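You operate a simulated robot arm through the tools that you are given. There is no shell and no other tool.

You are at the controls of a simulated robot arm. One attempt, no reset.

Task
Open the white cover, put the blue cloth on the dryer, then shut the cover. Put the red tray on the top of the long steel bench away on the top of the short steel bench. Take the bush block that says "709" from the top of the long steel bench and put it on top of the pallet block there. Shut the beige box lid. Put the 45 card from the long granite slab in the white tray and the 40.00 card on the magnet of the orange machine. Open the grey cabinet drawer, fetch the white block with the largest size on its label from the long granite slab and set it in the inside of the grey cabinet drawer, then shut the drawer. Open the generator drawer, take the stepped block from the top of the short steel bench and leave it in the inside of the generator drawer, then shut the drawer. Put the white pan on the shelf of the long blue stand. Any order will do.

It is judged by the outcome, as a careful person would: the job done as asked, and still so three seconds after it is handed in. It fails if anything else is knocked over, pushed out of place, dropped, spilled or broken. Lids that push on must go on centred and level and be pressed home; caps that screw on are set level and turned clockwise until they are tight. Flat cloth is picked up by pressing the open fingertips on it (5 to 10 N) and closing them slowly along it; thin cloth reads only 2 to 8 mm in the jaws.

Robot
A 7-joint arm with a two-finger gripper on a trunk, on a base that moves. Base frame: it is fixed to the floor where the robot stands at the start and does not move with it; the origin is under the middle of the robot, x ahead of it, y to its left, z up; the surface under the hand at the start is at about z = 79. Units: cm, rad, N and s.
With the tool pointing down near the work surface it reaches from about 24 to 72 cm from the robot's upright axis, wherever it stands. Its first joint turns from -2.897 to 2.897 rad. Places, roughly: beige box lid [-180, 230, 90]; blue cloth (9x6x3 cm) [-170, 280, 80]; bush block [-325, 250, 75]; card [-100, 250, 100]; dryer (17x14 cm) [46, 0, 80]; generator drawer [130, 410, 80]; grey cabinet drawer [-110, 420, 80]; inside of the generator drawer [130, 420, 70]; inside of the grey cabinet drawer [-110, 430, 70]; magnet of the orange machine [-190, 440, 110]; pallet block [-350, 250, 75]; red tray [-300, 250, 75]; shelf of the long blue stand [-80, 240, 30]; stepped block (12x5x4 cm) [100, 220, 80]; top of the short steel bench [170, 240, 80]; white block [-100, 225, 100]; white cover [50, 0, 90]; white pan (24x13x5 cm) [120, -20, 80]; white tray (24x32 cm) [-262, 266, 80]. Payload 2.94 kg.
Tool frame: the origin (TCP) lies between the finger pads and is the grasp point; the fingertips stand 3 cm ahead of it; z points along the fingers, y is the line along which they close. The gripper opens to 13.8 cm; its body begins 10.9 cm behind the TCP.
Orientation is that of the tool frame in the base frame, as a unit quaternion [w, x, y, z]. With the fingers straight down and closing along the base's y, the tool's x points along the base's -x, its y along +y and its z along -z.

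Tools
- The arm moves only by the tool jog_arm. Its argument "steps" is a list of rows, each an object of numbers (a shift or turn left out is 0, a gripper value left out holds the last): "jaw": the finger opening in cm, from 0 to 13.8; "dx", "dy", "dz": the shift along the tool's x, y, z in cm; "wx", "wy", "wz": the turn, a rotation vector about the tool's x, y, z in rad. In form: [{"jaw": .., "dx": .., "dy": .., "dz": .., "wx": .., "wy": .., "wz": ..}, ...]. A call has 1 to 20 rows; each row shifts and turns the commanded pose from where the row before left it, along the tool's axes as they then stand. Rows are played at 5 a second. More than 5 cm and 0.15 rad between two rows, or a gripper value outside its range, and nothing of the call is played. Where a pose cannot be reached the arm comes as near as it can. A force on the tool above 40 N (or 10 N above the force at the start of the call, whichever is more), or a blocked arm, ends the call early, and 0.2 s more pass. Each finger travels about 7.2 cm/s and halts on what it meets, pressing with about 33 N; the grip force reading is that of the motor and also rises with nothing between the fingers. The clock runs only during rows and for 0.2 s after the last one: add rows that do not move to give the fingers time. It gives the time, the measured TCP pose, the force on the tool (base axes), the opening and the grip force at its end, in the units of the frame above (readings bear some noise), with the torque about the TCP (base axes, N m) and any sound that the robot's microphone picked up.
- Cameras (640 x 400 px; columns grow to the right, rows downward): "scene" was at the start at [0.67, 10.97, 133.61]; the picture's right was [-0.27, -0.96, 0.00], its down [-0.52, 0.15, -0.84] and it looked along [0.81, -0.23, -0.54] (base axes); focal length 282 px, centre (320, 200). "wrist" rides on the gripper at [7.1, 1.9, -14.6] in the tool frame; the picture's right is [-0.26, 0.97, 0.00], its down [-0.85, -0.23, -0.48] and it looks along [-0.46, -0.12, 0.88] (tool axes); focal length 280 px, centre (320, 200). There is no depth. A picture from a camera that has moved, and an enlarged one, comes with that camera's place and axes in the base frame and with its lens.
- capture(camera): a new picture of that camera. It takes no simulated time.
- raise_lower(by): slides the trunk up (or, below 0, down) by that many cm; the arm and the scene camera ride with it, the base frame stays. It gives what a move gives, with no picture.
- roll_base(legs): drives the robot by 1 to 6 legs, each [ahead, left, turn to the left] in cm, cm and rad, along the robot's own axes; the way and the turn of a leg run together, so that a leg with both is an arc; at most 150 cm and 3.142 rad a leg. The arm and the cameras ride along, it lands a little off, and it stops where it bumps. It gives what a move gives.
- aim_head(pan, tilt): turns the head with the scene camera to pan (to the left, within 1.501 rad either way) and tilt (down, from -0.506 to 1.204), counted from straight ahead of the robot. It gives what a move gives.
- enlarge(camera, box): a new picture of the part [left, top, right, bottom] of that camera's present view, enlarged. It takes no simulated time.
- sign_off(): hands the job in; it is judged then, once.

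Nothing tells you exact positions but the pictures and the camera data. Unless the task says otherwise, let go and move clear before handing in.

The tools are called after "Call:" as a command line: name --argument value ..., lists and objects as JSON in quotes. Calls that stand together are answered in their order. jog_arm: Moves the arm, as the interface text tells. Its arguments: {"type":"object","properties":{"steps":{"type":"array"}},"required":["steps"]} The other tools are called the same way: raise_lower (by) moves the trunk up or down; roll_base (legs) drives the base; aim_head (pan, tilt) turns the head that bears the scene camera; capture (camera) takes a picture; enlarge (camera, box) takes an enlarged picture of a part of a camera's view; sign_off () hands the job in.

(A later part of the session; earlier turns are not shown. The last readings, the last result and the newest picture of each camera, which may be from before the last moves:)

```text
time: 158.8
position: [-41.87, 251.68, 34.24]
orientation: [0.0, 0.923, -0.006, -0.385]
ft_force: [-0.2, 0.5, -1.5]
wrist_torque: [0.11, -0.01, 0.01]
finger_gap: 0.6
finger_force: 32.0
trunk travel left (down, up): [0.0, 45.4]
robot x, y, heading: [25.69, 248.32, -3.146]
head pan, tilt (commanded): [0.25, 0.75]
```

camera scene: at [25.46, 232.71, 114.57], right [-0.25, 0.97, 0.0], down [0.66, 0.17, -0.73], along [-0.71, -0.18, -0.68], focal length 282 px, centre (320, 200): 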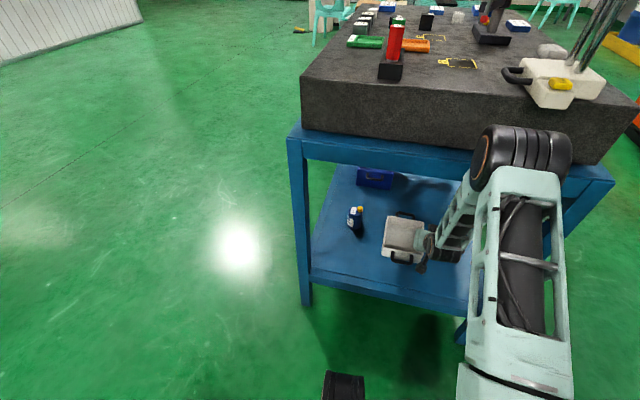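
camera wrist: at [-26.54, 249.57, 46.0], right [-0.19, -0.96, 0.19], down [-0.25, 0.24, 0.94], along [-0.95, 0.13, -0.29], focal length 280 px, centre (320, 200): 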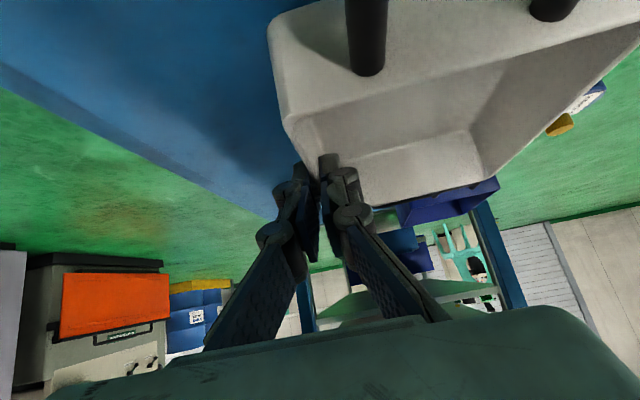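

Call:
jog_arm --steps '[{"dx": 0.2, "dz": 0.2}, {}]'

Call:
enlarge --camera "scene" --box '[330, 190, 470, 290]'

```text
time: 159.3
position: [-41.95, 251.6, 33.99]
orientation: [-0.001, 0.923, -0.006, -0.385]
ft_force: [0.0, -0.2, -1.3]
wrist_torque: [0.11, -0.01, -0.01]
finger_gap: 0.62
finger_force: 32.5
trunk travel left (down, up): [0.0, 45.4]
robot x, y, heading: [25.2, 248.46, -3.14]
head pan, tilt (commanded): [0.25, 0.75]
```

```text
4.00 times, centred on (400, 240) of scene
camera zoom: at [25.45, 232.71, 114.57], right [-0.25, 0.97, 0.0], down [0.66, 0.17, -0.73], along [-0.71, -0.18, -0.68], focal length 1126 px, centre (0, 40)
```

zoom: 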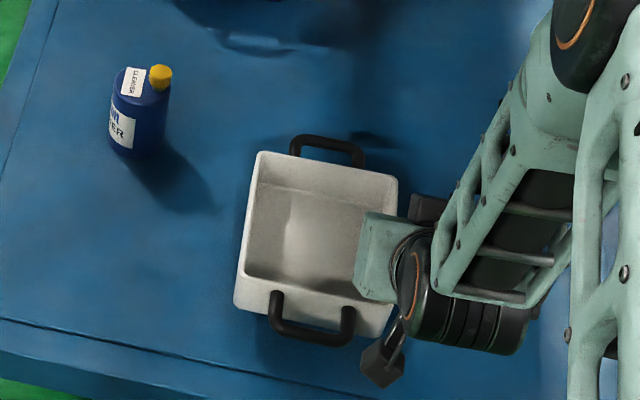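

Call:
jog_arm --steps '[{"dx": 0.15, "dz": 0.15}, {}]'

Call:
jog_arm --steps '[{"dx": 0.15, "dz": 0.15}, {}]'

Call:
jog_arm --steps '[{"dx": 0.15, "dz": 0.15}, {}]'

```text
time: 159.9
position: [-41.87, 251.72, 33.86]
orientation: [-0.001, 0.923, -0.005, -0.386]
ft_force: [0.5, 1.3, -2.1]
wrist_torque: [0.14, 0.03, 0.04]
finger_gap: 0.6
finger_force: 32.5
trunk travel left (down, up): [0.0, 45.4]
robot x, y, heading: [25.08, 248.46, -3.143]
head pan, tilt (commanded): [0.25, 0.75]
```

```text
time: 160.6
position: [-41.9, 251.55, 33.61]
orientation: [-0.001, 0.923, -0.006, -0.385]
ft_force: [0.4, 0.4, -1.5]
wrist_torque: [0.15, 0.02, 0.01]
finger_gap: 0.6
finger_force: 32.2
trunk travel left (down, up): [0.0, 45.4]
robot x, y, heading: [25.16, 248.14, -3.141]
head pan, tilt (commanded): [0.25, 0.75]
```

```text
time: 161.2
position: [-41.95, 251.61, 33.26]
orientation: [-0.001, 0.923, -0.006, -0.386]
ft_force: [0.1, -0.6, -1.8]
wrist_torque: [0.14, -0.04, -0.02]
finger_gap: 0.58
finger_force: 32.3
trunk travel left (down, up): [0.0, 45.4]
robot x, y, heading: [25.64, 248.5, -3.145]
head pan, tilt (commanded): [0.25, 0.75]
```

Call:
jog_arm --steps '[{"dx": 0.25, "dz": 0.25}, {}]'

Call:
jog_arm --steps '[{"dx": 0.25, "dz": 0.25}, {}]'

Call:
jog_arm --steps '[{"dx": 0.25, "dz": 0.25}, {}]'

Call:
jog_arm --steps '[{"dx": 0.25, "dz": 0.25}, {}]'

```text
time: 161.8
position: [-41.77, 251.6, 32.9]
orientation: [-0.001, 0.923, -0.006, -0.386]
ft_force: [0.2, 1.2, -2.1]
wrist_torque: [0.14, 0.0, 0.01]
finger_gap: 0.6
finger_force: 32.5
trunk travel left (down, up): [0.0, 45.4]
robot x, y, heading: [25.34, 248.34, -3.149]
head pan, tilt (commanded): [0.25, 0.75]
```

```text
time: 162.3
position: [-41.95, 251.7, 32.65]
orientation: [-0.001, 0.923, -0.006, -0.385]
ft_force: [-0.2, 0.2, -1.6]
wrist_torque: [0.14, -0.02, 0.01]
finger_gap: 0.58
finger_force: 32.2
trunk travel left (down, up): [0.0, 45.4]
robot x, y, heading: [25.43, 248.32, -3.142]
head pan, tilt (commanded): [0.25, 0.75]
```

```text
time: 162.9
position: [-41.98, 251.59, 32.26]
orientation: [-0.001, 0.923, -0.006, -0.385]
ft_force: [-0.1, -0.6, -2.8]
wrist_torque: [0.17, 0.02, 0.02]
finger_gap: 0.61
finger_force: 32.3
trunk travel left (down, up): [0.0, 45.4]
robot x, y, heading: [25.55, 248.49, -3.141]
head pan, tilt (commanded): [0.25, 0.75]
```

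```text
time: 163.6
position: [-42.08, 251.63, 31.88]
orientation: [-0.001, 0.922, -0.005, -0.387]
ft_force: [-0.2, 0.1, -1.6]
wrist_torque: [0.15, 0.0, 0.01]
finger_gap: 0.6
finger_force: 32.4
trunk travel left (down, up): [0.0, 45.4]
robot x, y, heading: [25.73, 248.56, -3.142]
head pan, tilt (commanded): [0.25, 0.75]
```

Call:
enlarge --camera "scene" --box '[330, 190, 470, 290]'

Call:
jog_arm --steps '[{"dx": 0.25, "dz": 0.25}, {}]'

Call:
jog_arm --steps '[{"dx": 0.25, "dz": 0.25}, {}]'

Call:
jog_arm --steps '[{"dx": 0.25, "dz": 0.25}, {}]'

```text
4.00 times, centred on (400, 240) of scene
camera zoom: at [25.45, 232.71, 114.57], right [-0.25, 0.97, 0.0], down [0.66, 0.17, -0.73], along [-0.71, -0.18, -0.68], focal length 1126 px, centre (0, 40)
```

zoom: 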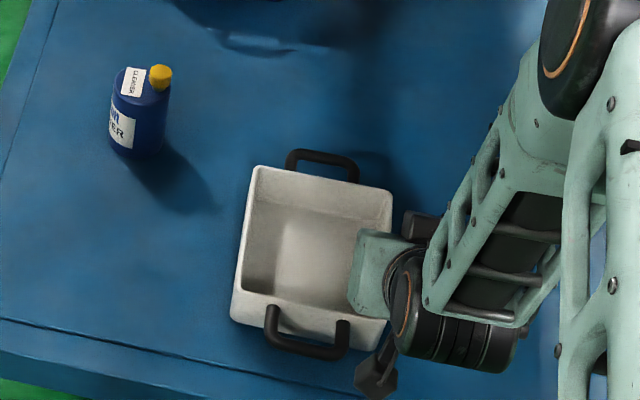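

```text
time: 164.2
position: [-42.12, 251.43, 31.46]
orientation: [-0.001, 0.923, -0.006, -0.386]
ft_force: [0.4, -0.7, -2.6]
wrist_torque: [0.14, 0.0, 0.0]
finger_gap: 0.61
finger_force: 32.8
trunk travel left (down, up): [0.0, 45.4]
robot x, y, heading: [25.26, 248.34, -3.14]
head pan, tilt (commanded): [0.25, 0.75]
```

```text
time: 164.8
position: [-42.02, 251.55, 31.32]
orientation: [-0.001, 0.922, -0.005, -0.386]
ft_force: [0.3, 0.0, -1.7]
wrist_torque: [0.12, 0.01, -0.01]
finger_gap: 0.59
finger_force: 32.3
trunk travel left (down, up): [0.0, 45.4]
robot x, y, heading: [25.34, 248.23, -3.138]
head pan, tilt (commanded): [0.25, 0.75]
```

```text
time: 165.3
position: [-41.91, 251.61, 30.85]
orientation: [-0.002, 0.923, -0.006, -0.385]
ft_force: [-1.8, 0.8, -1.6]
wrist_torque: [0.05, -0.08, -0.03]
finger_gap: 0.6
finger_force: 32.5
trunk travel left (down, up): [0.0, 45.4]
robot x, y, heading: [25.58, 248.41, -3.139]
head pan, tilt (commanded): [0.25, 0.75]
```

Call:
jog_arm --steps '[{"dx": 0.15, "dz": 0.15}, {}]'

Call:
jog_arm --steps '[{"dx": 0.12, "dz": 0.12}, {}]'

```text
time: 165.9
position: [-41.99, 251.56, 30.77]
orientation: [-0.001, 0.922, -0.006, -0.387]
ft_force: [2.4, -1.6, 8.7]
wrist_torque: [-0.06, -0.9, -0.03]
finger_gap: 0.6
finger_force: 32.4
trunk travel left (down, up): [0.0, 45.4]
robot x, y, heading: [25.16, 248.13, -3.144]
head pan, tilt (commanded): [0.25, 0.75]
```

```text
time: 166.6
position: [-42.0, 251.61, 30.54]
orientation: [-0.002, 0.922, -0.006, -0.387]
ft_force: [-0.7, -0.9, 9.2]
wrist_torque: [-0.07, -0.78, -0.05]
finger_gap: 0.59
finger_force: 32.5
trunk travel left (down, up): [0.0, 45.4]
robot x, y, heading: [25.2, 248.45, -3.144]
head pan, tilt (commanded): [0.25, 0.75]
```

Pan rests on the shelf (9 N). Release, rise, and back out.

Call:
jog_arm --steps '[{"jaw": 1.5}, {"jaw": 4}, {}, {"dx": -1.8, "dz": -1.8}, {"dx": -2.5, "dz": -2.5}, {"dx": -2.5, "dz": -2.5}, {}]'

Call:
enlarge --camera "scene" --box '[330, 170, 490, 290]'

Call:
capture --camera "wrist"

```text
time: 168.2
position: [-41.91, 251.7, 40.17]
orientation: [-0.001, 0.922, -0.006, -0.386]
ft_force: [0.0, 0.3, 0.3]
wrist_torque: [0.01, 0.02, 0.01]
finger_gap: 4.0
finger_force: 0.0
trunk travel left (down, up): [0.0, 45.4]
robot x, y, heading: [25.3, 248.53, -3.14]
head pan, tilt (commanded): [0.25, 0.75]
```

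```text
3.33 times, centred on (410, 230) of scene
camera zoom: at [25.47, 232.71, 114.57], right [-0.25, 0.97, 0.0], down [0.66, 0.17, -0.73], along [-0.71, -0.18, -0.68], focal length 938 px, centre (20, 100)
```

zoom: 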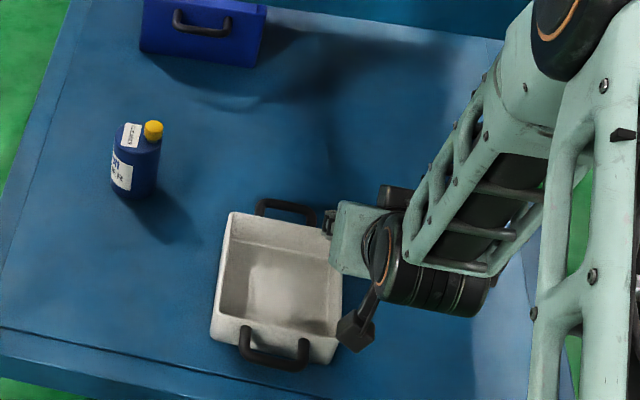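

```text
taken
camera wrist: at [-26.54, 249.56, 45.37], right [-0.19, -0.96, 0.19], down [-0.25, 0.24, 0.94], along [-0.95, 0.13, -0.29], focal length 280 px, centre (320, 200)
```

wrist: 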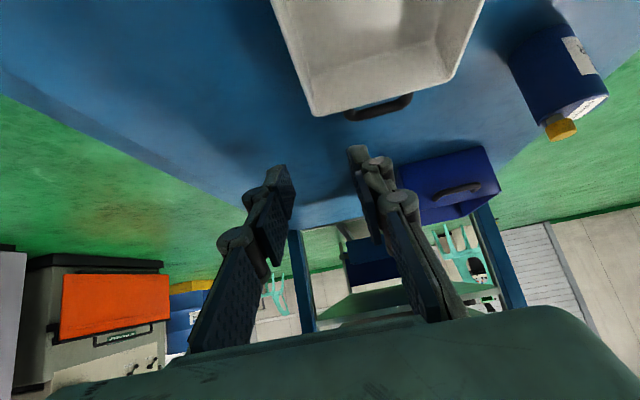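

The pan is on the shelf, upright, clear of the other items. Backing out and raising the arm, then on to the granite slab.

Call:
roll_base --legs '[[-20, 0, 0]]'

Call:
jog_arm --steps '[{"dx": 2.5, "dz": -2.5}, {"dx": 2.5, "dz": -2.5}, {"dx": 2.5, "dz": -2.5}, {"dx": 1, "dz": -3}, {"dx": -2.0, "dz": -2.5}, {"dx": -2.12, "dz": -2.12}, {"dx": -2.12, "dz": -2.12}, {"dx": -2.12, "dz": -2.12}, {"dx": -2.12, "dz": -2.12}, {"dx": -2.12, "dz": -2.12}, {"dx": -2.12, "dz": -2.12}]'

Call:
raise_lower --by 30

```text
time: 169.8
position: [-21.95, 251.46, 40.09]
orientation: [-0.001, 0.923, -0.005, -0.386]
ft_force: [0.9, 0.2, -0.6]
wrist_torque: [-0.01, 0.01, 0.04]
finger_gap: 4.01
finger_force: 0.0
trunk travel left (down, up): [0.0, 45.4]
robot x, y, heading: [45.52, 248.43, -3.145]
head pan, tilt (commanded): [0.25, 0.75]
```

```text
time: 172.2
position: [-7.97, 251.45, 62.43]
orientation: [0.0, 0.923, -0.004, -0.386]
ft_force: [-0.4, -0.5, -0.1]
wrist_torque: [-0.04, -0.03, 0.06]
finger_gap: 3.99
finger_force: 0.1
trunk travel left (down, up): [0.0, 45.4]
robot x, y, heading: [45.03, 248.55, -3.138]
head pan, tilt (commanded): [0.25, 0.75]
```

```text
time: 175.2
position: [-7.89, 251.41, 92.55]
orientation: [-0.001, 0.923, -0.005, -0.386]
ft_force: [0.9, 0.4, -0.2]
wrist_torque: [0.02, 0.01, -0.02]
finger_gap: 3.99
finger_force: 0.1
trunk travel left (down, up): [-30.0, 15.4]
robot x, y, heading: [45.33, 248.41, -3.137]
head pan, tilt (commanded): [0.25, 0.75]
```

Call:
jog_arm --steps '[{"dx": -2.5, "dz": -2.5}, {"dx": -2.5, "dz": -2.5}, {"dx": -2.5, "dz": -2.5}, {"dx": -2.5, "dz": -2.5}, {"wy": 0.131}, {"wy": 0.131}, {"wy": 0.131}, {"wy": 0.131}, {"wy": 0.131}, {"wy": 0.132}, {"dz": -3}, {"dz": -3}]'

Call:
roll_base --legs '[[0, 105, 0], [140, 0, 0], [0, 0, -1.571]]'

Call:
aim_head --pan 0.0 --tilt 0.5

Call:
capture --camera "scene"

```text
time: 177.8
position: [-7.77, 249.59, 111.35]
orientation: [0.02, 0.995, 0.02, -0.092]
ft_force: [1.3, -0.1, -0.4]
wrist_torque: [-0.02, 0.03, -0.02]
finger_gap: 4.04
finger_force: 0.1
out of reach, approached as far as the arm can: row 3, 4, 5, 6
trunk travel left (down, up): [-30.0, 15.4]
robot x, y, heading: [45.58, 248.43, -3.14]
head pan, tilt (commanded): [0.25, 0.75]
```

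```text
time: 197.7
position: [-94.37, 196.74, 111.4]
orientation: [-0.052, 0.717, -0.691, -0.079]
ft_force: [0.0, 0.4, -0.1]
wrist_torque: [0.04, -0.02, -0.03]
finger_gap: 4.0
finger_force: 0.1
trunk travel left (down, up): [-30.0, 15.4]
robot x, y, heading: [-95.83, 143.43, 1.567]
head pan, tilt (commanded): [0.25, 0.75]
```

```text
time: 198.4
position: [-94.33, 196.72, 111.46]
orientation: [-0.05, 0.718, -0.69, -0.079]
ft_force: [0.4, -0.4, -0.5]
wrist_torque: [0.01, 0.0, 0.06]
finger_gap: 3.99
finger_force: 0.1
trunk travel left (down, up): [-30.0, 15.4]
robot x, y, heading: [-95.82, 143.55, 1.57]
head pan, tilt (commanded): [0.0, 0.499]
```

```text
taken
camera scene: at [-109.07, 144.58, 146.76], right [1.0, 0.0, 0.0], down [0.0, -0.48, -0.88], along [0.0, 0.88, -0.48], focal length 282 px, centre (320, 200)
```

scene: 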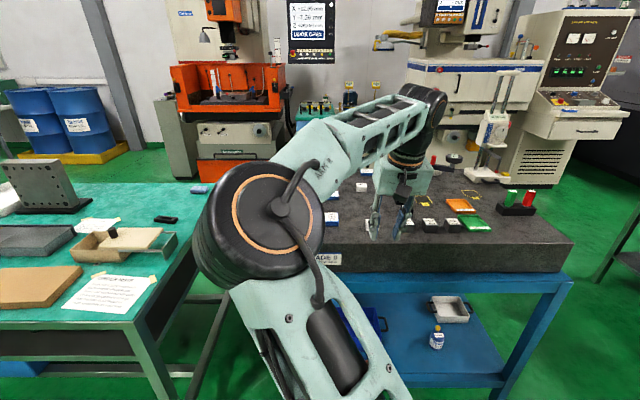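

Call:
jog_arm --steps '[{"wx": 0.019, "wy": 0.092, "wz": 0.016}, {"wx": 0.019, "wy": 0.092, "wz": 0.016}, {"dz": -2, "dx": 3}, {"dz": -2, "dx": 3}, {"dz": -2, "dx": 3}, {}]'

Call:
roll_base --legs '[[25, 0, 0]]'

Call:
capture --camera "wrist"

Call:
capture --camera "scene"

```text
time: 199.8
position: [-94.33, 187.72, 117.35]
orientation: [0.0, 0.709, -0.705, -0.002]
ft_force: [-0.3, 0.1, -0.4]
wrist_torque: [0.01, -0.02, 0.0]
finger_gap: 4.01
finger_force: 0.1
trunk travel left (down, up): [-30.0, 15.4]
robot x, y, heading: [-95.82, 143.72, 1.571]
head pan, tilt (commanded): [0.0, 0.499]
```

```text
time: 201.7
position: [-94.36, 212.56, 117.34]
orientation: [0.0, 0.709, -0.705, -0.001]
ft_force: [1.0, 0.1, 0.5]
wrist_torque: [0.0, 0.03, 0.01]
finger_gap: 4.01
finger_force: 0.0
trunk travel left (down, up): [-30.0, 15.4]
robot x, y, heading: [-95.2, 168.16, 1.572]
head pan, tilt (commanded): [0.0, 0.499]
```

```text
taken
camera wrist: at [-96.12, 205.52, 131.97], right [-0.97, 0.26, 0.0], down [0.23, 0.85, 0.48], along [0.12, 0.46, -0.88], focal length 280 px, centre (320, 200)
```

wrist: 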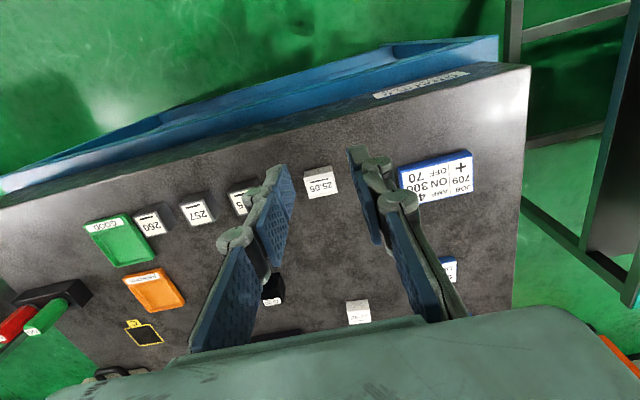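

```text
taken
camera scene: at [-109.06, 169.42, 146.76], right [1.0, 0.0, 0.0], down [0.0, -0.48, -0.88], along [0.0, 0.88, -0.48], focal length 282 px, centre (320, 200)
```

scene: 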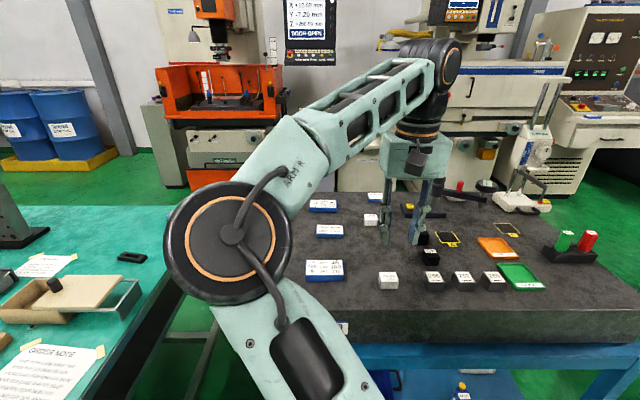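

Call:
enlarge --camera "scene" --box '[290, 180, 430, 300]'

Call:
enlarge --camera "scene" --box '[410, 200, 570, 300]'

Call:
enlarge --camera "wrist" --box '[80, 160, 300, 360]'

Call:
enlarge --camera "wrist" --box '[280, 120, 500, 340]'

```text
3.33 times, centred on (360, 240) of scene
camera zoom: at [-109.06, 169.42, 146.76], right [1.0, 0.0, 0.0], down [0.0, -0.48, -0.88], along [0.0, 0.88, -0.48], focal length 938 px, centre (187, 67)
```

zoom: 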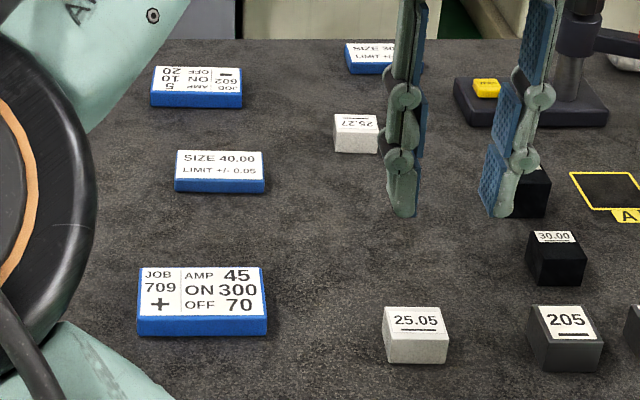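

```text
4.00 times, centred on (490, 250) of scene
camera zoom: at [-109.06, 169.42, 146.76], right [1.0, 0.0, 0.0], down [0.0, -0.48, -0.88], along [0.0, 0.88, -0.48], focal length 1126 px, centre (-360, 0)
```

zoom: 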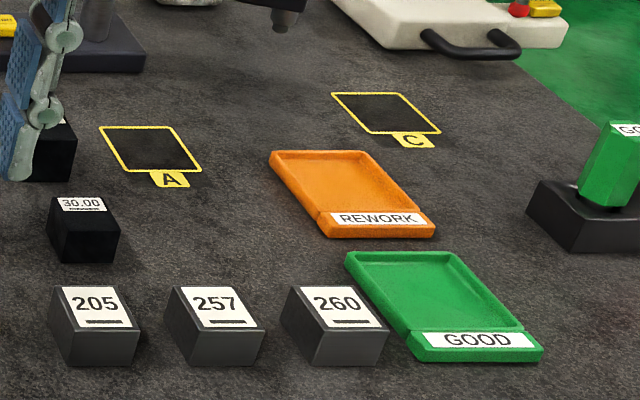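

```text
2.00 times, centred on (190, 260) of wrist
camera zoom: at [-96.12, 205.52, 131.97], right [-0.97, 0.26, 0.0], down [0.23, 0.85, 0.48], along [0.12, 0.46, -0.88], focal length 561 px, centre (580, 80)
```

zoom: 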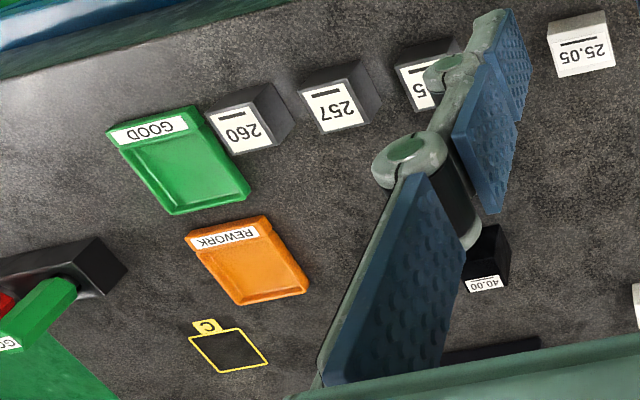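

```text
1.82 times, centred on (390, 230) of wrist
camera zoom: at [-96.12, 205.52, 131.97], right [-0.97, 0.26, 0.0], down [0.23, 0.85, 0.48], along [0.12, 0.46, -0.88], focal length 510 px, centre (193, 146)
```

zoom: 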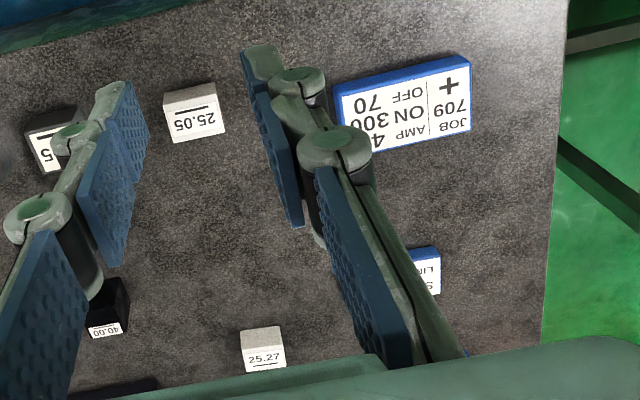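

I can read: 45 card = JOB 709 / AMP 45 card at ≈[−108, 219]; SIZE 40.00 card at ≈[−106, 235]; white blocks 25.05 and 25.27. I'll move the arm aside to make sure there are no other white blocks.

Call:
jog_arm --steps '[{"dy": -4}, {"dy": -4}, {"dy": -4}, {"dy": -4}, {"dy": -4}, {"dy": -4}, {"dy": -4}]'

Call:
aim_head --pan 0.0 --tilt 0.65

Call:
capture --camera "scene"

Call:
capture --camera "wrist"

```text
time: 203.2
position: [-70.32, 212.63, 117.31]
orientation: [0.001, 0.709, -0.705, 0.0]
ft_force: [-0.2, 0.3, -0.9]
wrist_torque: [0.0, 0.03, -0.03]
finger_gap: 4.0
finger_force: 0.0
out of reach, approached as far as the arm can: row 7
trunk travel left (down, up): [-30.0, 15.4]
robot x, y, heading: [-95.45, 168.41, 1.57]
head pan, tilt (commanded): [0.0, 0.499]
```

```text
time: 203.9
position: [-70.41, 212.59, 117.25]
orientation: [0.0, 0.709, -0.705, -0.001]
ft_force: [-0.4, -0.7, 0.2]
wrist_torque: [-0.03, 0.05, 0.0]
finger_gap: 3.98
finger_force: 0.0
trunk travel left (down, up): [-30.0, 15.4]
robot x, y, heading: [-95.53, 168.63, 1.57]
head pan, tilt (commanded): [0.0, 0.649]
```

```text
taken
camera scene: at [-109.05, 168.98, 145.43], right [1.0, 0.0, 0.0], down [0.0, -0.6, -0.8], along [0.0, 0.8, -0.6], focal length 282 px, centre (320, 200)
```

scene: 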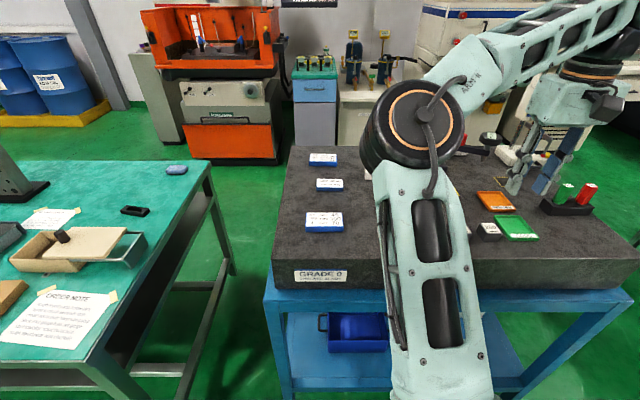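

```text
taken
camera wrist: at [-72.19, 205.56, 131.99], right [-0.97, 0.26, 0.0], down [0.23, 0.85, 0.48], along [0.12, 0.46, -0.88], focal length 280 px, centre (320, 200)
```

wrist: 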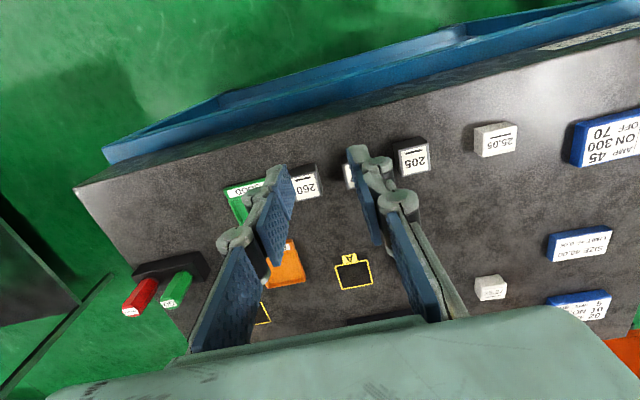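

Call:
enlarge --camera "scene" --box '[130, 0, 350, 160]'

Call:
enlarge --camera "wrist" --box '[380, 100, 640, 330]'

Call:
aim_head --pan 0.9 --tilt 0.5

Call:
capture --camera "scene"

```text
2.50 times, centred on (240, 80) of scene
camera zoom: at [-109.05, 168.98, 145.43], right [1.0, 0.0, 0.0], down [0.0, -0.6, -0.8], along [0.0, 0.8, -0.6], focal length 704 px, centre (520, 500)
```

zoom: 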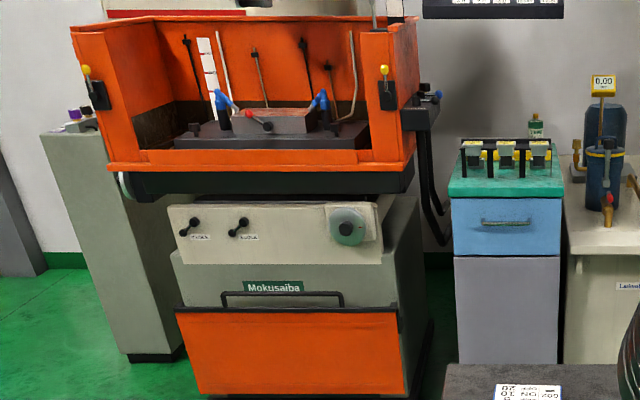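

```text
1.74 times, centred on (510, 215) of wrist
camera zoom: at [-72.19, 205.56, 131.99], right [-0.97, 0.26, 0.0], down [0.23, 0.85, 0.48], along [0.12, 0.46, -0.88], focal length 488 px, centre (-10, 174)
```

zoom: 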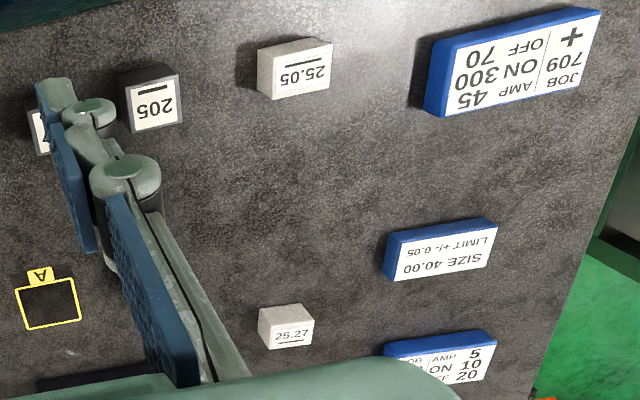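

```text
time: 205.2
position: [-70.34, 212.61, 117.38]
orientation: [-0.001, 0.709, -0.706, -0.001]
ft_force: [-0.8, -0.1, 0.6]
wrist_torque: [-0.01, -0.06, -0.01]
finger_gap: 3.98
finger_force: 0.1
trunk travel left (down, up): [-30.0, 15.4]
robot x, y, heading: [-95.58, 168.22, 1.571]
head pan, tilt (commanded): [0.901, 0.499]
```

```text
taken
camera scene: at [-116.18, 165.96, 146.76], right [0.62, 0.78, 0.0], down [0.37, -0.3, -0.88], along [-0.69, 0.55, -0.48], focal length 282 px, centre (320, 200)
```

scene: 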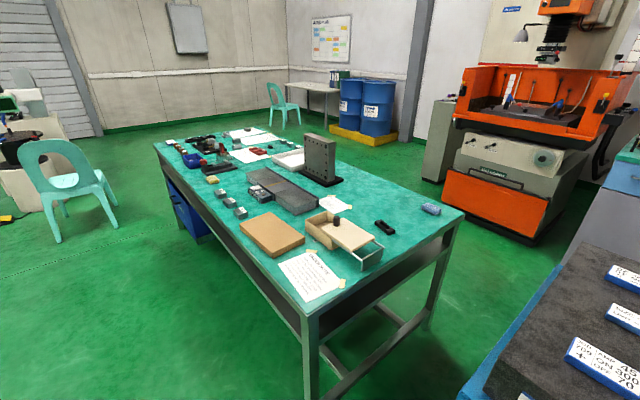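

Call:
enlarge --camera "scene" --box '[230, 180, 450, 320]'

Call:
enlarge --camera "scene" --box '[140, 110, 350, 230]'

```text
2.86 times, centred on (340, 250) of scene
camera zoom: at [-116.18, 165.96, 146.76], right [0.62, 0.78, 0.0], down [0.37, -0.3, -0.88], along [-0.69, 0.55, -0.48], focal length 804 px, centre (263, 57)
```

zoom: 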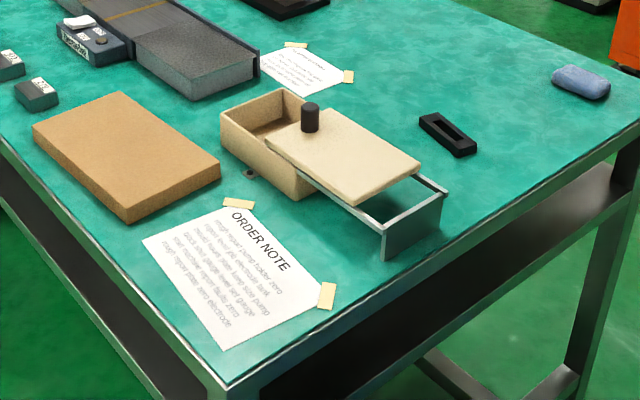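

```text
3.05 times, centred on (245, 170) of scene
camera zoom: at [-116.18, 165.96, 146.76], right [0.62, 0.78, 0.0], down [0.37, -0.3, -0.88], along [-0.69, 0.55, -0.48], focal length 858 px, centre (549, 291)
```

zoom: 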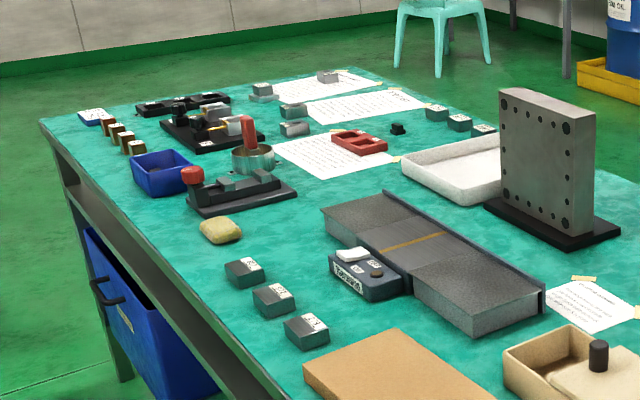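

The long bench is clear: beige box has a sliding lid (slid out toward +x), blue cloth at the far corner. First the 45 card: move above it.

Call:
jog_arm --steps '[{"dx": -0.5, "dy": 4.2, "jaw": 12}, {"dx": -0.5, "dy": 4.2}, {"dx": -0.5, "dy": 4.2}, {"dx": -0.5, "dy": 4.2}, {"dx": -0.5, "dy": 4.2}, {"dx": -0.5, "dy": 4.2}, {"dx": -0.5, "dy": 4.2}, {"dx": -0.5, "dy": 4.2}, {"dx": -1, "dy": 4.1}, {}]'

Call:
capture --camera "wrist"

Call:
aim_head --pan 0.2 --tilt 0.8

Call:
capture --camera "scene"

```text
time: 207.3
position: [-108.13, 217.51, 117.58]
orientation: [0.001, 0.708, -0.706, -0.001]
ft_force: [0.2, 0.0, -0.5]
wrist_torque: [0.02, -0.03, -0.02]
finger_gap: 12.02
finger_force: 0.0
trunk travel left (down, up): [-30.0, 15.4]
robot x, y, heading: [-95.42, 168.18, 1.57]
head pan, tilt (commanded): [0.901, 0.499]
```

```text
taken
camera wrist: at [-109.78, 210.35, 132.21], right [-0.97, 0.26, 0.0], down [0.23, 0.85, 0.48], along [0.12, 0.46, -0.88], focal length 280 px, centre (320, 200)
```

wrist: 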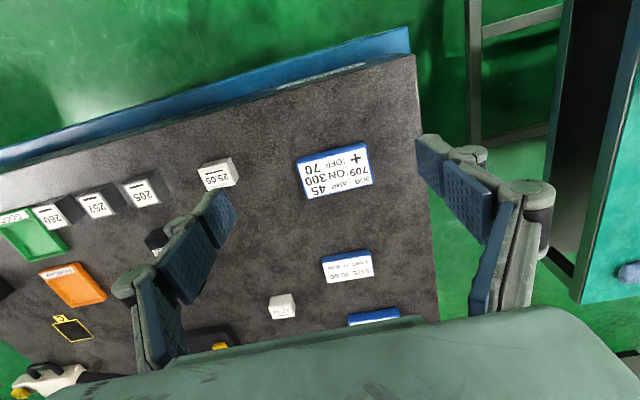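

```text
time: 208.4
position: [-107.92, 217.34, 117.64]
orientation: [0.0, 0.709, -0.706, -0.001]
ft_force: [-0.6, 0.4, 0.3]
wrist_torque: [0.02, 0.02, 0.02]
finger_gap: 12.0
finger_force: 0.0
trunk travel left (down, up): [-30.0, 15.4]
robot x, y, heading: [-95.46, 168.65, 1.574]
head pan, tilt (commanded): [0.201, 0.799]
```

```text
taken
camera scene: at [-110.67, 168.2, 144.17], right [0.98, 0.2, 0.0], down [0.14, -0.7, -0.7], along [-0.14, 0.68, -0.72], focal length 282 px, centre (320, 200)
```

scene: 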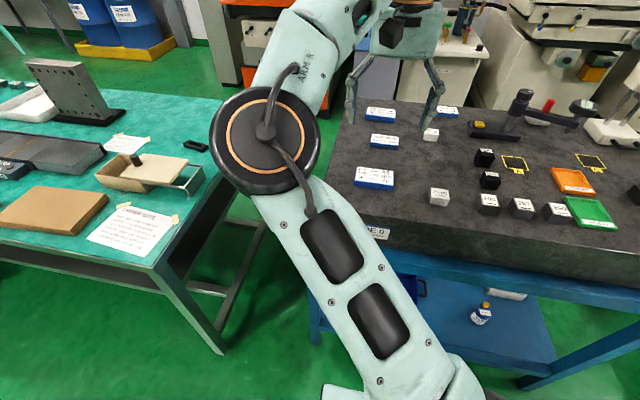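

Triangulation shows the slab top is at z≈93.5 and the 45 card at ≈[−108, 226]. I'll move over it and come down partway for a better fix.

Call:
jog_arm --steps '[{"dx": -4.3, "dz": 1}, {"dx": -4.3, "dz": 2}, {"dz": 4}, {"dz": 4}, {"dz": 2}, {}]'

Call:
capture --camera "wrist"

Call:
enlarge --camera "scene" --box '[320, 60, 480, 200]'

```text
time: 209.8
position: [-108.02, 226.12, 104.41]
orientation: [0.0, 0.709, -0.706, -0.001]
ft_force: [1.1, 1.2, 0.5]
wrist_torque: [-0.01, 0.0, 0.0]
finger_gap: 12.0
finger_force: 0.1
trunk travel left (down, up): [-30.0, 15.4]
robot x, y, heading: [-95.28, 168.73, 1.57]
head pan, tilt (commanded): [0.201, 0.799]
```

```text
taken
camera wrist: at [-109.94, 219.03, 119.04], right [-0.97, 0.26, 0.0], down [0.23, 0.85, 0.48], along [0.12, 0.46, -0.88], focal length 280 px, centre (320, 200)
```

wrist: 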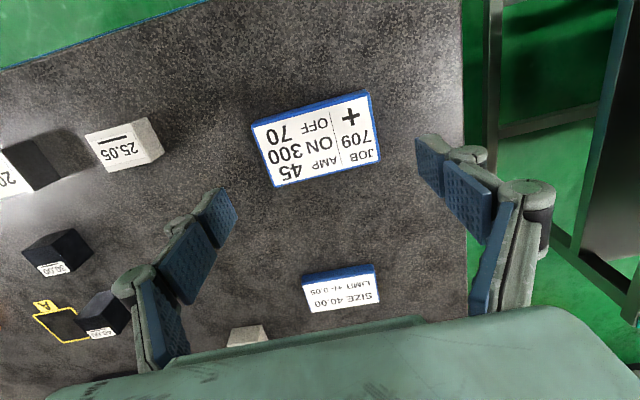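

```text
2.86 times, centred on (400, 130) of scene
camera zoom: at [-110.67, 168.2, 144.17], right [0.98, 0.2, 0.0], down [0.14, -0.7, -0.7], along [-0.14, 0.68, -0.72], focal length 804 px, centre (91, 400)
```

zoom: 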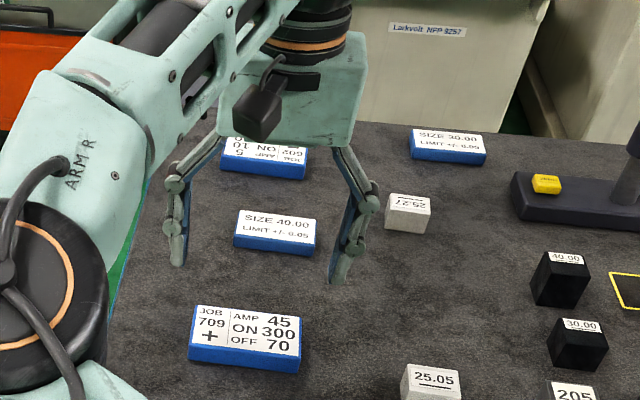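

Card centred at ≈[−108, 225.7]. Descending gently to find the slab surface with the fingertips.

Call:
jog_arm --steps '[{"dz": 3}, {"dz": 3}, {"dz": 0.8}, {}]'

Call:
jog_arm --steps '[{"dz": 0.4}, {}]'

Call:
jog_arm --steps '[{"dz": 0.4}, {}]'

```text
time: 210.8
position: [-108.01, 226.13, 97.62]
orientation: [0.001, 0.709, -0.705, -0.001]
ft_force: [-0.2, 0.0, 1.1]
wrist_torque: [0.0, 0.03, 0.01]
finger_gap: 12.03
finger_force: 0.1
trunk travel left (down, up): [-30.0, 15.4]
robot x, y, heading: [-95.75, 168.43, 1.569]
head pan, tilt (commanded): [0.201, 0.799]
```

```text
time: 211.4
position: [-108.12, 226.26, 97.23]
orientation: [0.001, 0.709, -0.705, -0.001]
ft_force: [1.0, 0.6, -0.1]
wrist_torque: [0.01, -0.01, 0.0]
finger_gap: 11.98
finger_force: 0.1
trunk travel left (down, up): [-30.0, 15.4]
robot x, y, heading: [-95.99, 168.51, 1.572]
head pan, tilt (commanded): [0.201, 0.799]
```

```text
time: 212.0
position: [-107.99, 226.3, 96.82]
orientation: [0.0, 0.708, -0.706, -0.002]
ft_force: [-0.4, 0.5, -0.3]
wrist_torque: [-0.01, -0.01, 0.02]
finger_gap: 12.0
finger_force: 0.1
trunk travel left (down, up): [-30.0, 15.4]
robot x, y, heading: [-95.76, 168.57, 1.572]
head pan, tilt (commanded): [0.201, 0.799]
```

Call:
jog_arm --steps '[{"dz": 0.3}, {}]'

Call:
enlarge --camera "scene" --box '[320, 90, 460, 210]'

Call:
capture --camera "wrist"

```text
time: 212.6
position: [-108.2, 226.1, 96.35]
orientation: [0.0, 0.709, -0.705, -0.001]
ft_force: [-0.1, -0.1, -0.7]
wrist_torque: [0.0, -0.01, 0.0]
finger_gap: 12.0
finger_force: 0.0
trunk travel left (down, up): [-30.0, 15.4]
robot x, y, heading: [-96.14, 168.11, 1.57]
head pan, tilt (commanded): [0.201, 0.799]
```

```text
3.33 times, centred on (390, 150) of scene
camera zoom: at [-110.66, 168.2, 144.17], right [0.98, 0.2, 0.0], down [0.14, -0.7, -0.7], along [-0.14, 0.68, -0.72], focal length 938 px, centre (87, 367)
```

zoom: 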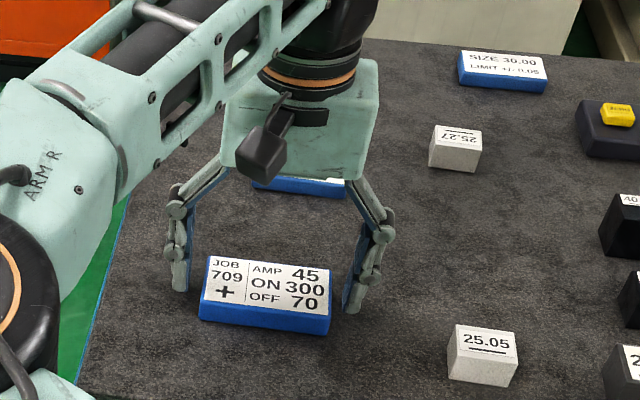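

```text
taken
camera wrist: at [-109.91, 219.07, 111.14], right [-0.97, 0.26, 0.0], down [0.23, 0.85, 0.48], along [0.12, 0.46, -0.88], focal length 280 px, centre (320, 200)
```

wrist: 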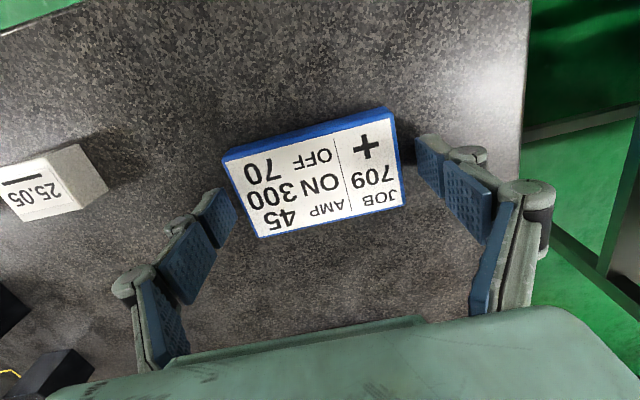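

Call:
jog_arm --steps '[{"dz": 0.3}, {}]'

Call:
jog_arm --steps '[{"dz": 0.3}, {}]'

Call:
jog_arm --steps '[{"dz": 0.2}, {}]'

```text
time: 213.2
position: [-108.11, 226.23, 96.28]
orientation: [0.0, 0.709, -0.705, -0.001]
ft_force: [0.7, 0.7, -0.5]
wrist_torque: [-0.01, -0.02, -0.03]
finger_gap: 12.03
finger_force: 0.1
trunk travel left (down, up): [-30.0, 15.4]
robot x, y, heading: [-95.82, 168.45, 1.568]
head pan, tilt (commanded): [0.201, 0.799]
```

```text
time: 213.8
position: [-108.15, 226.17, 95.88]
orientation: [0.001, 0.709, -0.705, 0.0]
ft_force: [0.4, 0.1, 0.0]
wrist_torque: [-0.03, -0.02, 0.0]
finger_gap: 11.97
finger_force: 0.0
trunk travel left (down, up): [-30.0, 15.4]
robot x, y, heading: [-95.65, 168.34, 1.573]
head pan, tilt (commanded): [0.201, 0.799]
```

```text
time: 214.4
position: [-108.09, 226.22, 95.75]
orientation: [0.0, 0.709, -0.706, -0.002]
ft_force: [-0.3, 0.4, -0.2]
wrist_torque: [0.01, -0.01, -0.01]
finger_gap: 12.01
finger_force: 0.1
trunk travel left (down, up): [-30.0, 15.4]
robot x, y, heading: [-95.86, 168.53, 1.573]
head pan, tilt (commanded): [0.201, 0.799]
```

Call:
jog_arm --steps '[{"dz": 0.2}, {}]'

Call:
jog_arm --steps '[{"dz": 0.2}, {}]'

Call:
enlarge --camera "scene" --box '[340, 130, 430, 200]'

```text
time: 215.0
position: [-108.03, 226.21, 95.71]
orientation: [-0.001, 0.709, -0.705, -0.001]
ft_force: [0.4, 0.0, 4.3]
wrist_torque: [-0.01, -0.12, 0.08]
finger_gap: 12.13
finger_force: 0.8
trunk travel left (down, up): [-30.0, 15.4]
robot x, y, heading: [-95.9, 168.73, 1.569]
head pan, tilt (commanded): [0.201, 0.799]
```

```text
time: 215.6
position: [-107.97, 226.13, 95.63]
orientation: [-0.002, 0.709, -0.705, -0.002]
ft_force: [1.6, 2.4, 23.8]
wrist_torque: [-0.18, -0.06, 0.24]
finger_gap: 11.99
finger_force: 15.0
trunk travel left (down, up): [-30.0, 15.4]
robot x, y, heading: [-95.69, 168.14, 1.574]
head pan, tilt (commanded): [0.201, 0.799]
```

```text
5.71 times, centred on (385, 165) of scene
camera zoom: at [-110.62, 168.07, 144.19], right [0.98, 0.2, 0.0], down [0.14, -0.7, -0.7], along [-0.14, 0.68, -0.72], focal length 1608 px, centre (-51, 400)
```

zoom: 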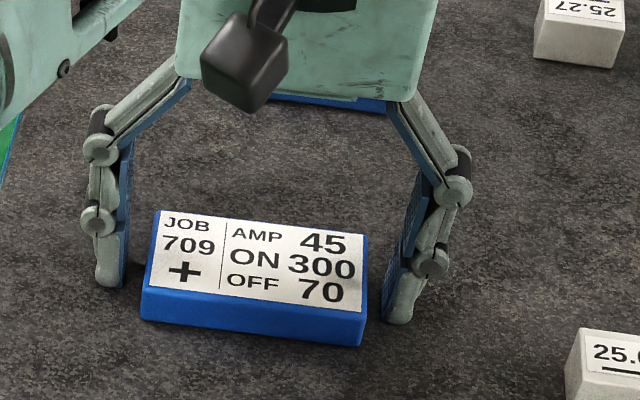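

Slab surface found (tips at z≈92.65). Raise 0.4 cm and close on the card.

Call:
jog_arm --steps '[{"dz": -0.5}, {"jaw": 9.8}, {}, {"jaw": 7}, {}, {}, {}]'

Call:
enlarge --camera "scene" --box '[340, 130, 430, 200]'

```text
time: 217.2
position: [-107.95, 226.12, 96.32]
orientation: [-0.003, 0.709, -0.706, -0.004]
ft_force: [5.5, 6.1, 38.3]
wrist_torque: [-0.37, -0.49, 0.0]
finger_gap: 9.96
finger_force: 32.9
trunk travel left (down, up): [-30.0, 15.4]
robot x, y, heading: [-95.43, 168.5, 1.568]
head pan, tilt (commanded): [0.201, 0.799]
```

```text
5.71 times, centred on (385, 165) of scene
camera zoom: at [-110.51, 167.86, 144.2], right [0.98, 0.2, 0.0], down [0.14, -0.7, -0.7], along [-0.14, 0.69, -0.71], focal length 1608 px, centre (-51, 400)
```

zoom: 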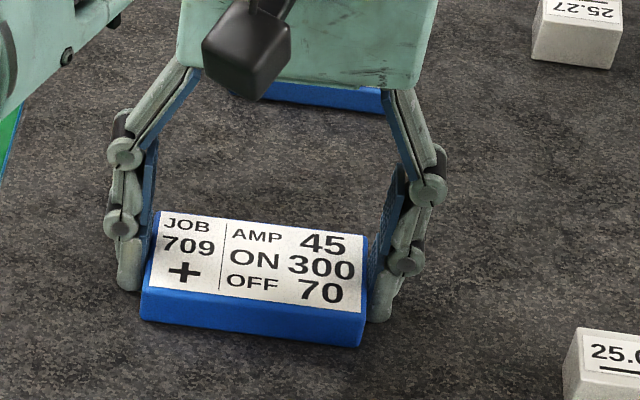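

The tips press down as they close; raise slightly to relieve and let the jaws settle on the card.

Call:
jog_arm --steps '[{"dz": -0.2}, {}, {"dz": -0.2}, {}, {}]'

Call:
enlarge --camera "scene" --box '[340, 130, 430, 200]'

```text
time: 218.4
position: [-108.04, 226.06, 96.24]
orientation: [0.001, 0.709, -0.706, -0.001]
ft_force: [7.1, 0.7, 12.1]
wrist_torque: [0.22, -0.86, -0.06]
finger_gap: 9.91
finger_force: 33.1
trunk travel left (down, up): [-30.0, 15.4]
robot x, y, heading: [-95.83, 168.57, 1.57]
head pan, tilt (commanded): [0.201, 0.799]
```

```text
5.71 times, centred on (385, 165) of scene
camera zoom: at [-110.57, 168.07, 144.17], right [0.98, 0.2, 0.0], down [0.14, -0.7, -0.7], along [-0.14, 0.68, -0.72], focal length 1608 px, centre (-51, 400)
```

zoom: 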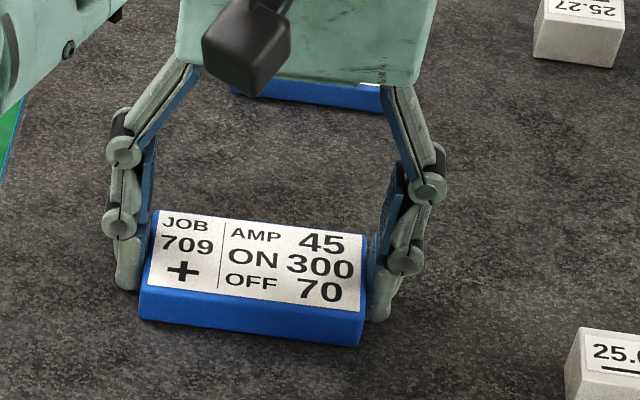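

Gripping the card (9.9 cm). Lift.

Call:
jog_arm --steps '[{"dz": -0.4}, {"dz": -0.8}, {"dz": -2}, {"dz": -3}, {"dz": -3}, {"dz": -3}, {"dz": -3}]'

Call:
capture --camera "wrist"

Call:
enlarge --camera "scene" --box '[320, 0, 480, 200]'

```text
time: 220.0
position: [-108.14, 226.12, 111.49]
orientation: [0.0, 0.709, -0.705, -0.001]
ft_force: [0.5, 0.4, -0.6]
wrist_torque: [0.02, -0.01, 0.02]
finger_gap: 9.9
finger_force: 32.7
trunk travel left (down, up): [-30.0, 15.4]
robot x, y, heading: [-95.24, 168.61, 1.566]
head pan, tilt (commanded): [0.201, 0.799]
```

```text
taken
camera wrist: at [-109.94, 219.04, 126.09], right [-0.97, 0.26, 0.0], down [0.23, 0.85, 0.48], along [0.12, 0.46, -0.88], focal length 280 px, centre (320, 200)
```

wrist: 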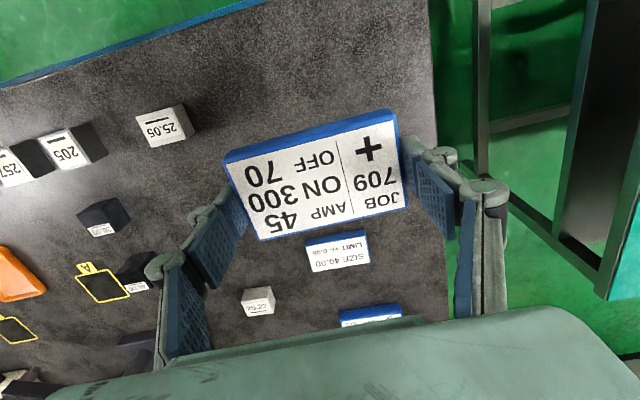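

```text
2.00 times, centred on (400, 100) of scene
camera zoom: at [-110.65, 168.2, 144.17], right [0.98, 0.2, 0.0], down [0.14, -0.7, -0.7], along [-0.14, 0.68, -0.72], focal length 563 px, centre (160, 400)
```

zoom: 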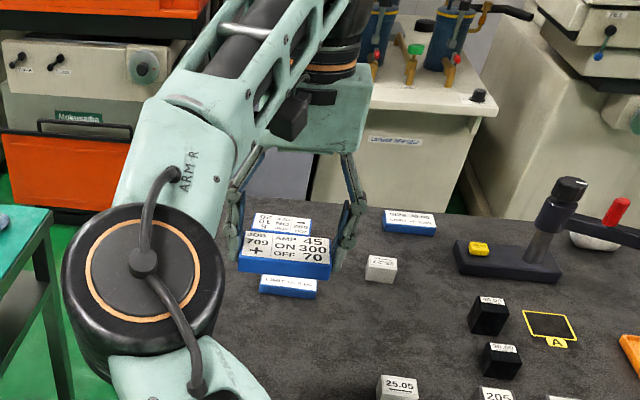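

Card held. The white tray is only reachable from the back side of the long bench, so I'll retract the arm and drive round the right end of the stand into the back aisle.

Call:
jog_arm --steps '[{"dx": 3, "dz": -1}, {"dx": 3, "dz": -1}, {"dx": 3, "dz": -1}, {"dx": 3}]'

Call:
roll_base --legs '[[-32, 0, 0], [0, -122, 0], [0, 0, 1.571], [0, -150, 0], [0, -54, 0]]'

Call:
aim_head --pan 0.0 --tilt 0.3

Call:
capture --camera "scene"

```text
time: 221.0
position: [-108.08, 214.05, 114.61]
orientation: [0.0, 0.708, -0.706, -0.001]
ft_force: [-0.8, -1.0, -0.8]
wrist_torque: [-0.01, 0.05, -0.02]
finger_gap: 9.89
finger_force: 32.9
trunk travel left (down, up): [-30.0, 15.4]
robot x, y, heading: [-95.57, 168.09, 1.577]
head pan, tilt (commanded): [0.201, 0.799]
```

```text
time: 255.3
position: [-20.63, 327.34, 114.55]
orientation: [0.001, 1.0, 0.007, 0.0]
ft_force: [0.2, 0.1, -1.3]
wrist_torque: [-0.01, 0.02, 0.04]
finger_gap: 9.91
finger_force: 32.9
trunk travel left (down, up): [-30.0, 15.4]
robot x, y, heading: [25.4, 340.01, -3.133]
head pan, tilt (commanded): [0.201, 0.799]
```

```text
time: 256.2
position: [-20.69, 327.42, 114.44]
orientation: [0.001, 1.0, 0.007, -0.002]
ft_force: [0.7, -0.6, -0.9]
wrist_torque: [0.02, -0.02, 0.02]
finger_gap: 9.91
finger_force: 33.1
trunk travel left (down, up): [-30.0, 15.4]
robot x, y, heading: [25.04, 340.35, -3.128]
head pan, tilt (commanded): [0.0, 0.3]
```

```text
taken
camera scene: at [23.83, 326.47, 148.6], right [-0.01, 1.0, 0.0], down [0.3, 0.0, -0.95], along [-0.95, -0.01, -0.3], focal length 282 px, centre (320, 200)
```

scene: 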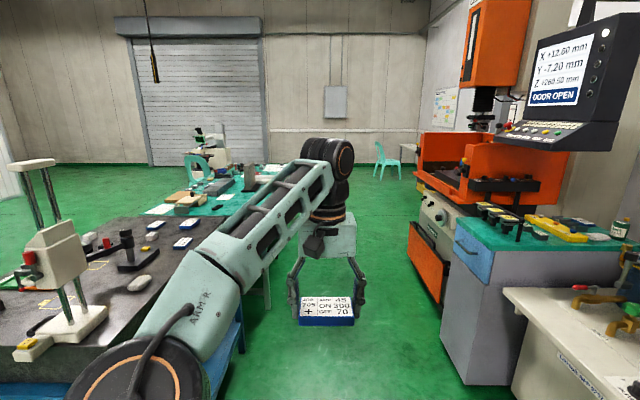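

The aisle is clear. Driving along it to behind the white tray, then turning to face the bench.

Call:
roll_base --legs '[[145, 0, 0], [142, 0, 0], [0, 0, 1.56]]'

Call:
aim_head --pan 0.0 --tilt 0.65

Call:
capture --camera "scene"

```text
time: 274.0
position: [-251.83, 295.19, 114.55]
orientation: [0.001, 0.708, 0.706, -0.001]
ft_force: [-0.1, -0.1, -1.1]
wrist_torque: [0.01, -0.03, -0.01]
finger_gap: 9.88
finger_force: 33.2
trunk travel left (down, up): [-30.0, 15.4]
robot x, y, heading: [-263.81, 340.98, -1.579]
head pan, tilt (commanded): [0.0, 0.3]
```

```text
time: 274.8
position: [-251.81, 295.17, 114.47]
orientation: [0.001, 0.708, 0.706, 0.0]
ft_force: [-0.2, -0.1, -0.9]
wrist_torque: [0.01, -0.03, 0.0]
finger_gap: 9.91
finger_force: 33.3
trunk travel left (down, up): [-30.0, 15.4]
robot x, y, heading: [-263.63, 340.71, -1.576]
head pan, tilt (commanded): [0.0, 0.649]
```

```text
taken
camera scene: at [-250.31, 340.17, 145.43], right [-1.0, 0.01, 0.0], down [0.0, 0.6, -0.8], along [-0.01, -0.8, -0.6], focal length 282 px, centre (320, 200)
```

scene: 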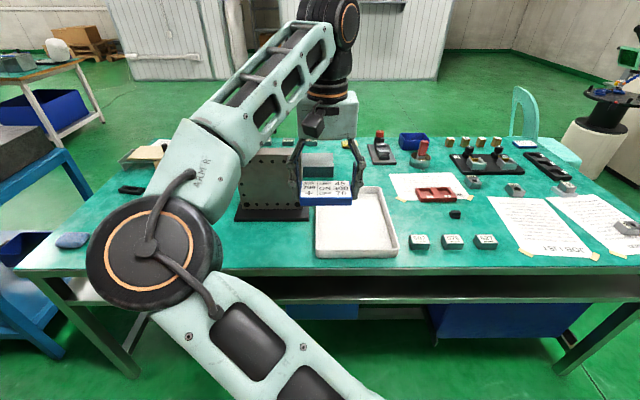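

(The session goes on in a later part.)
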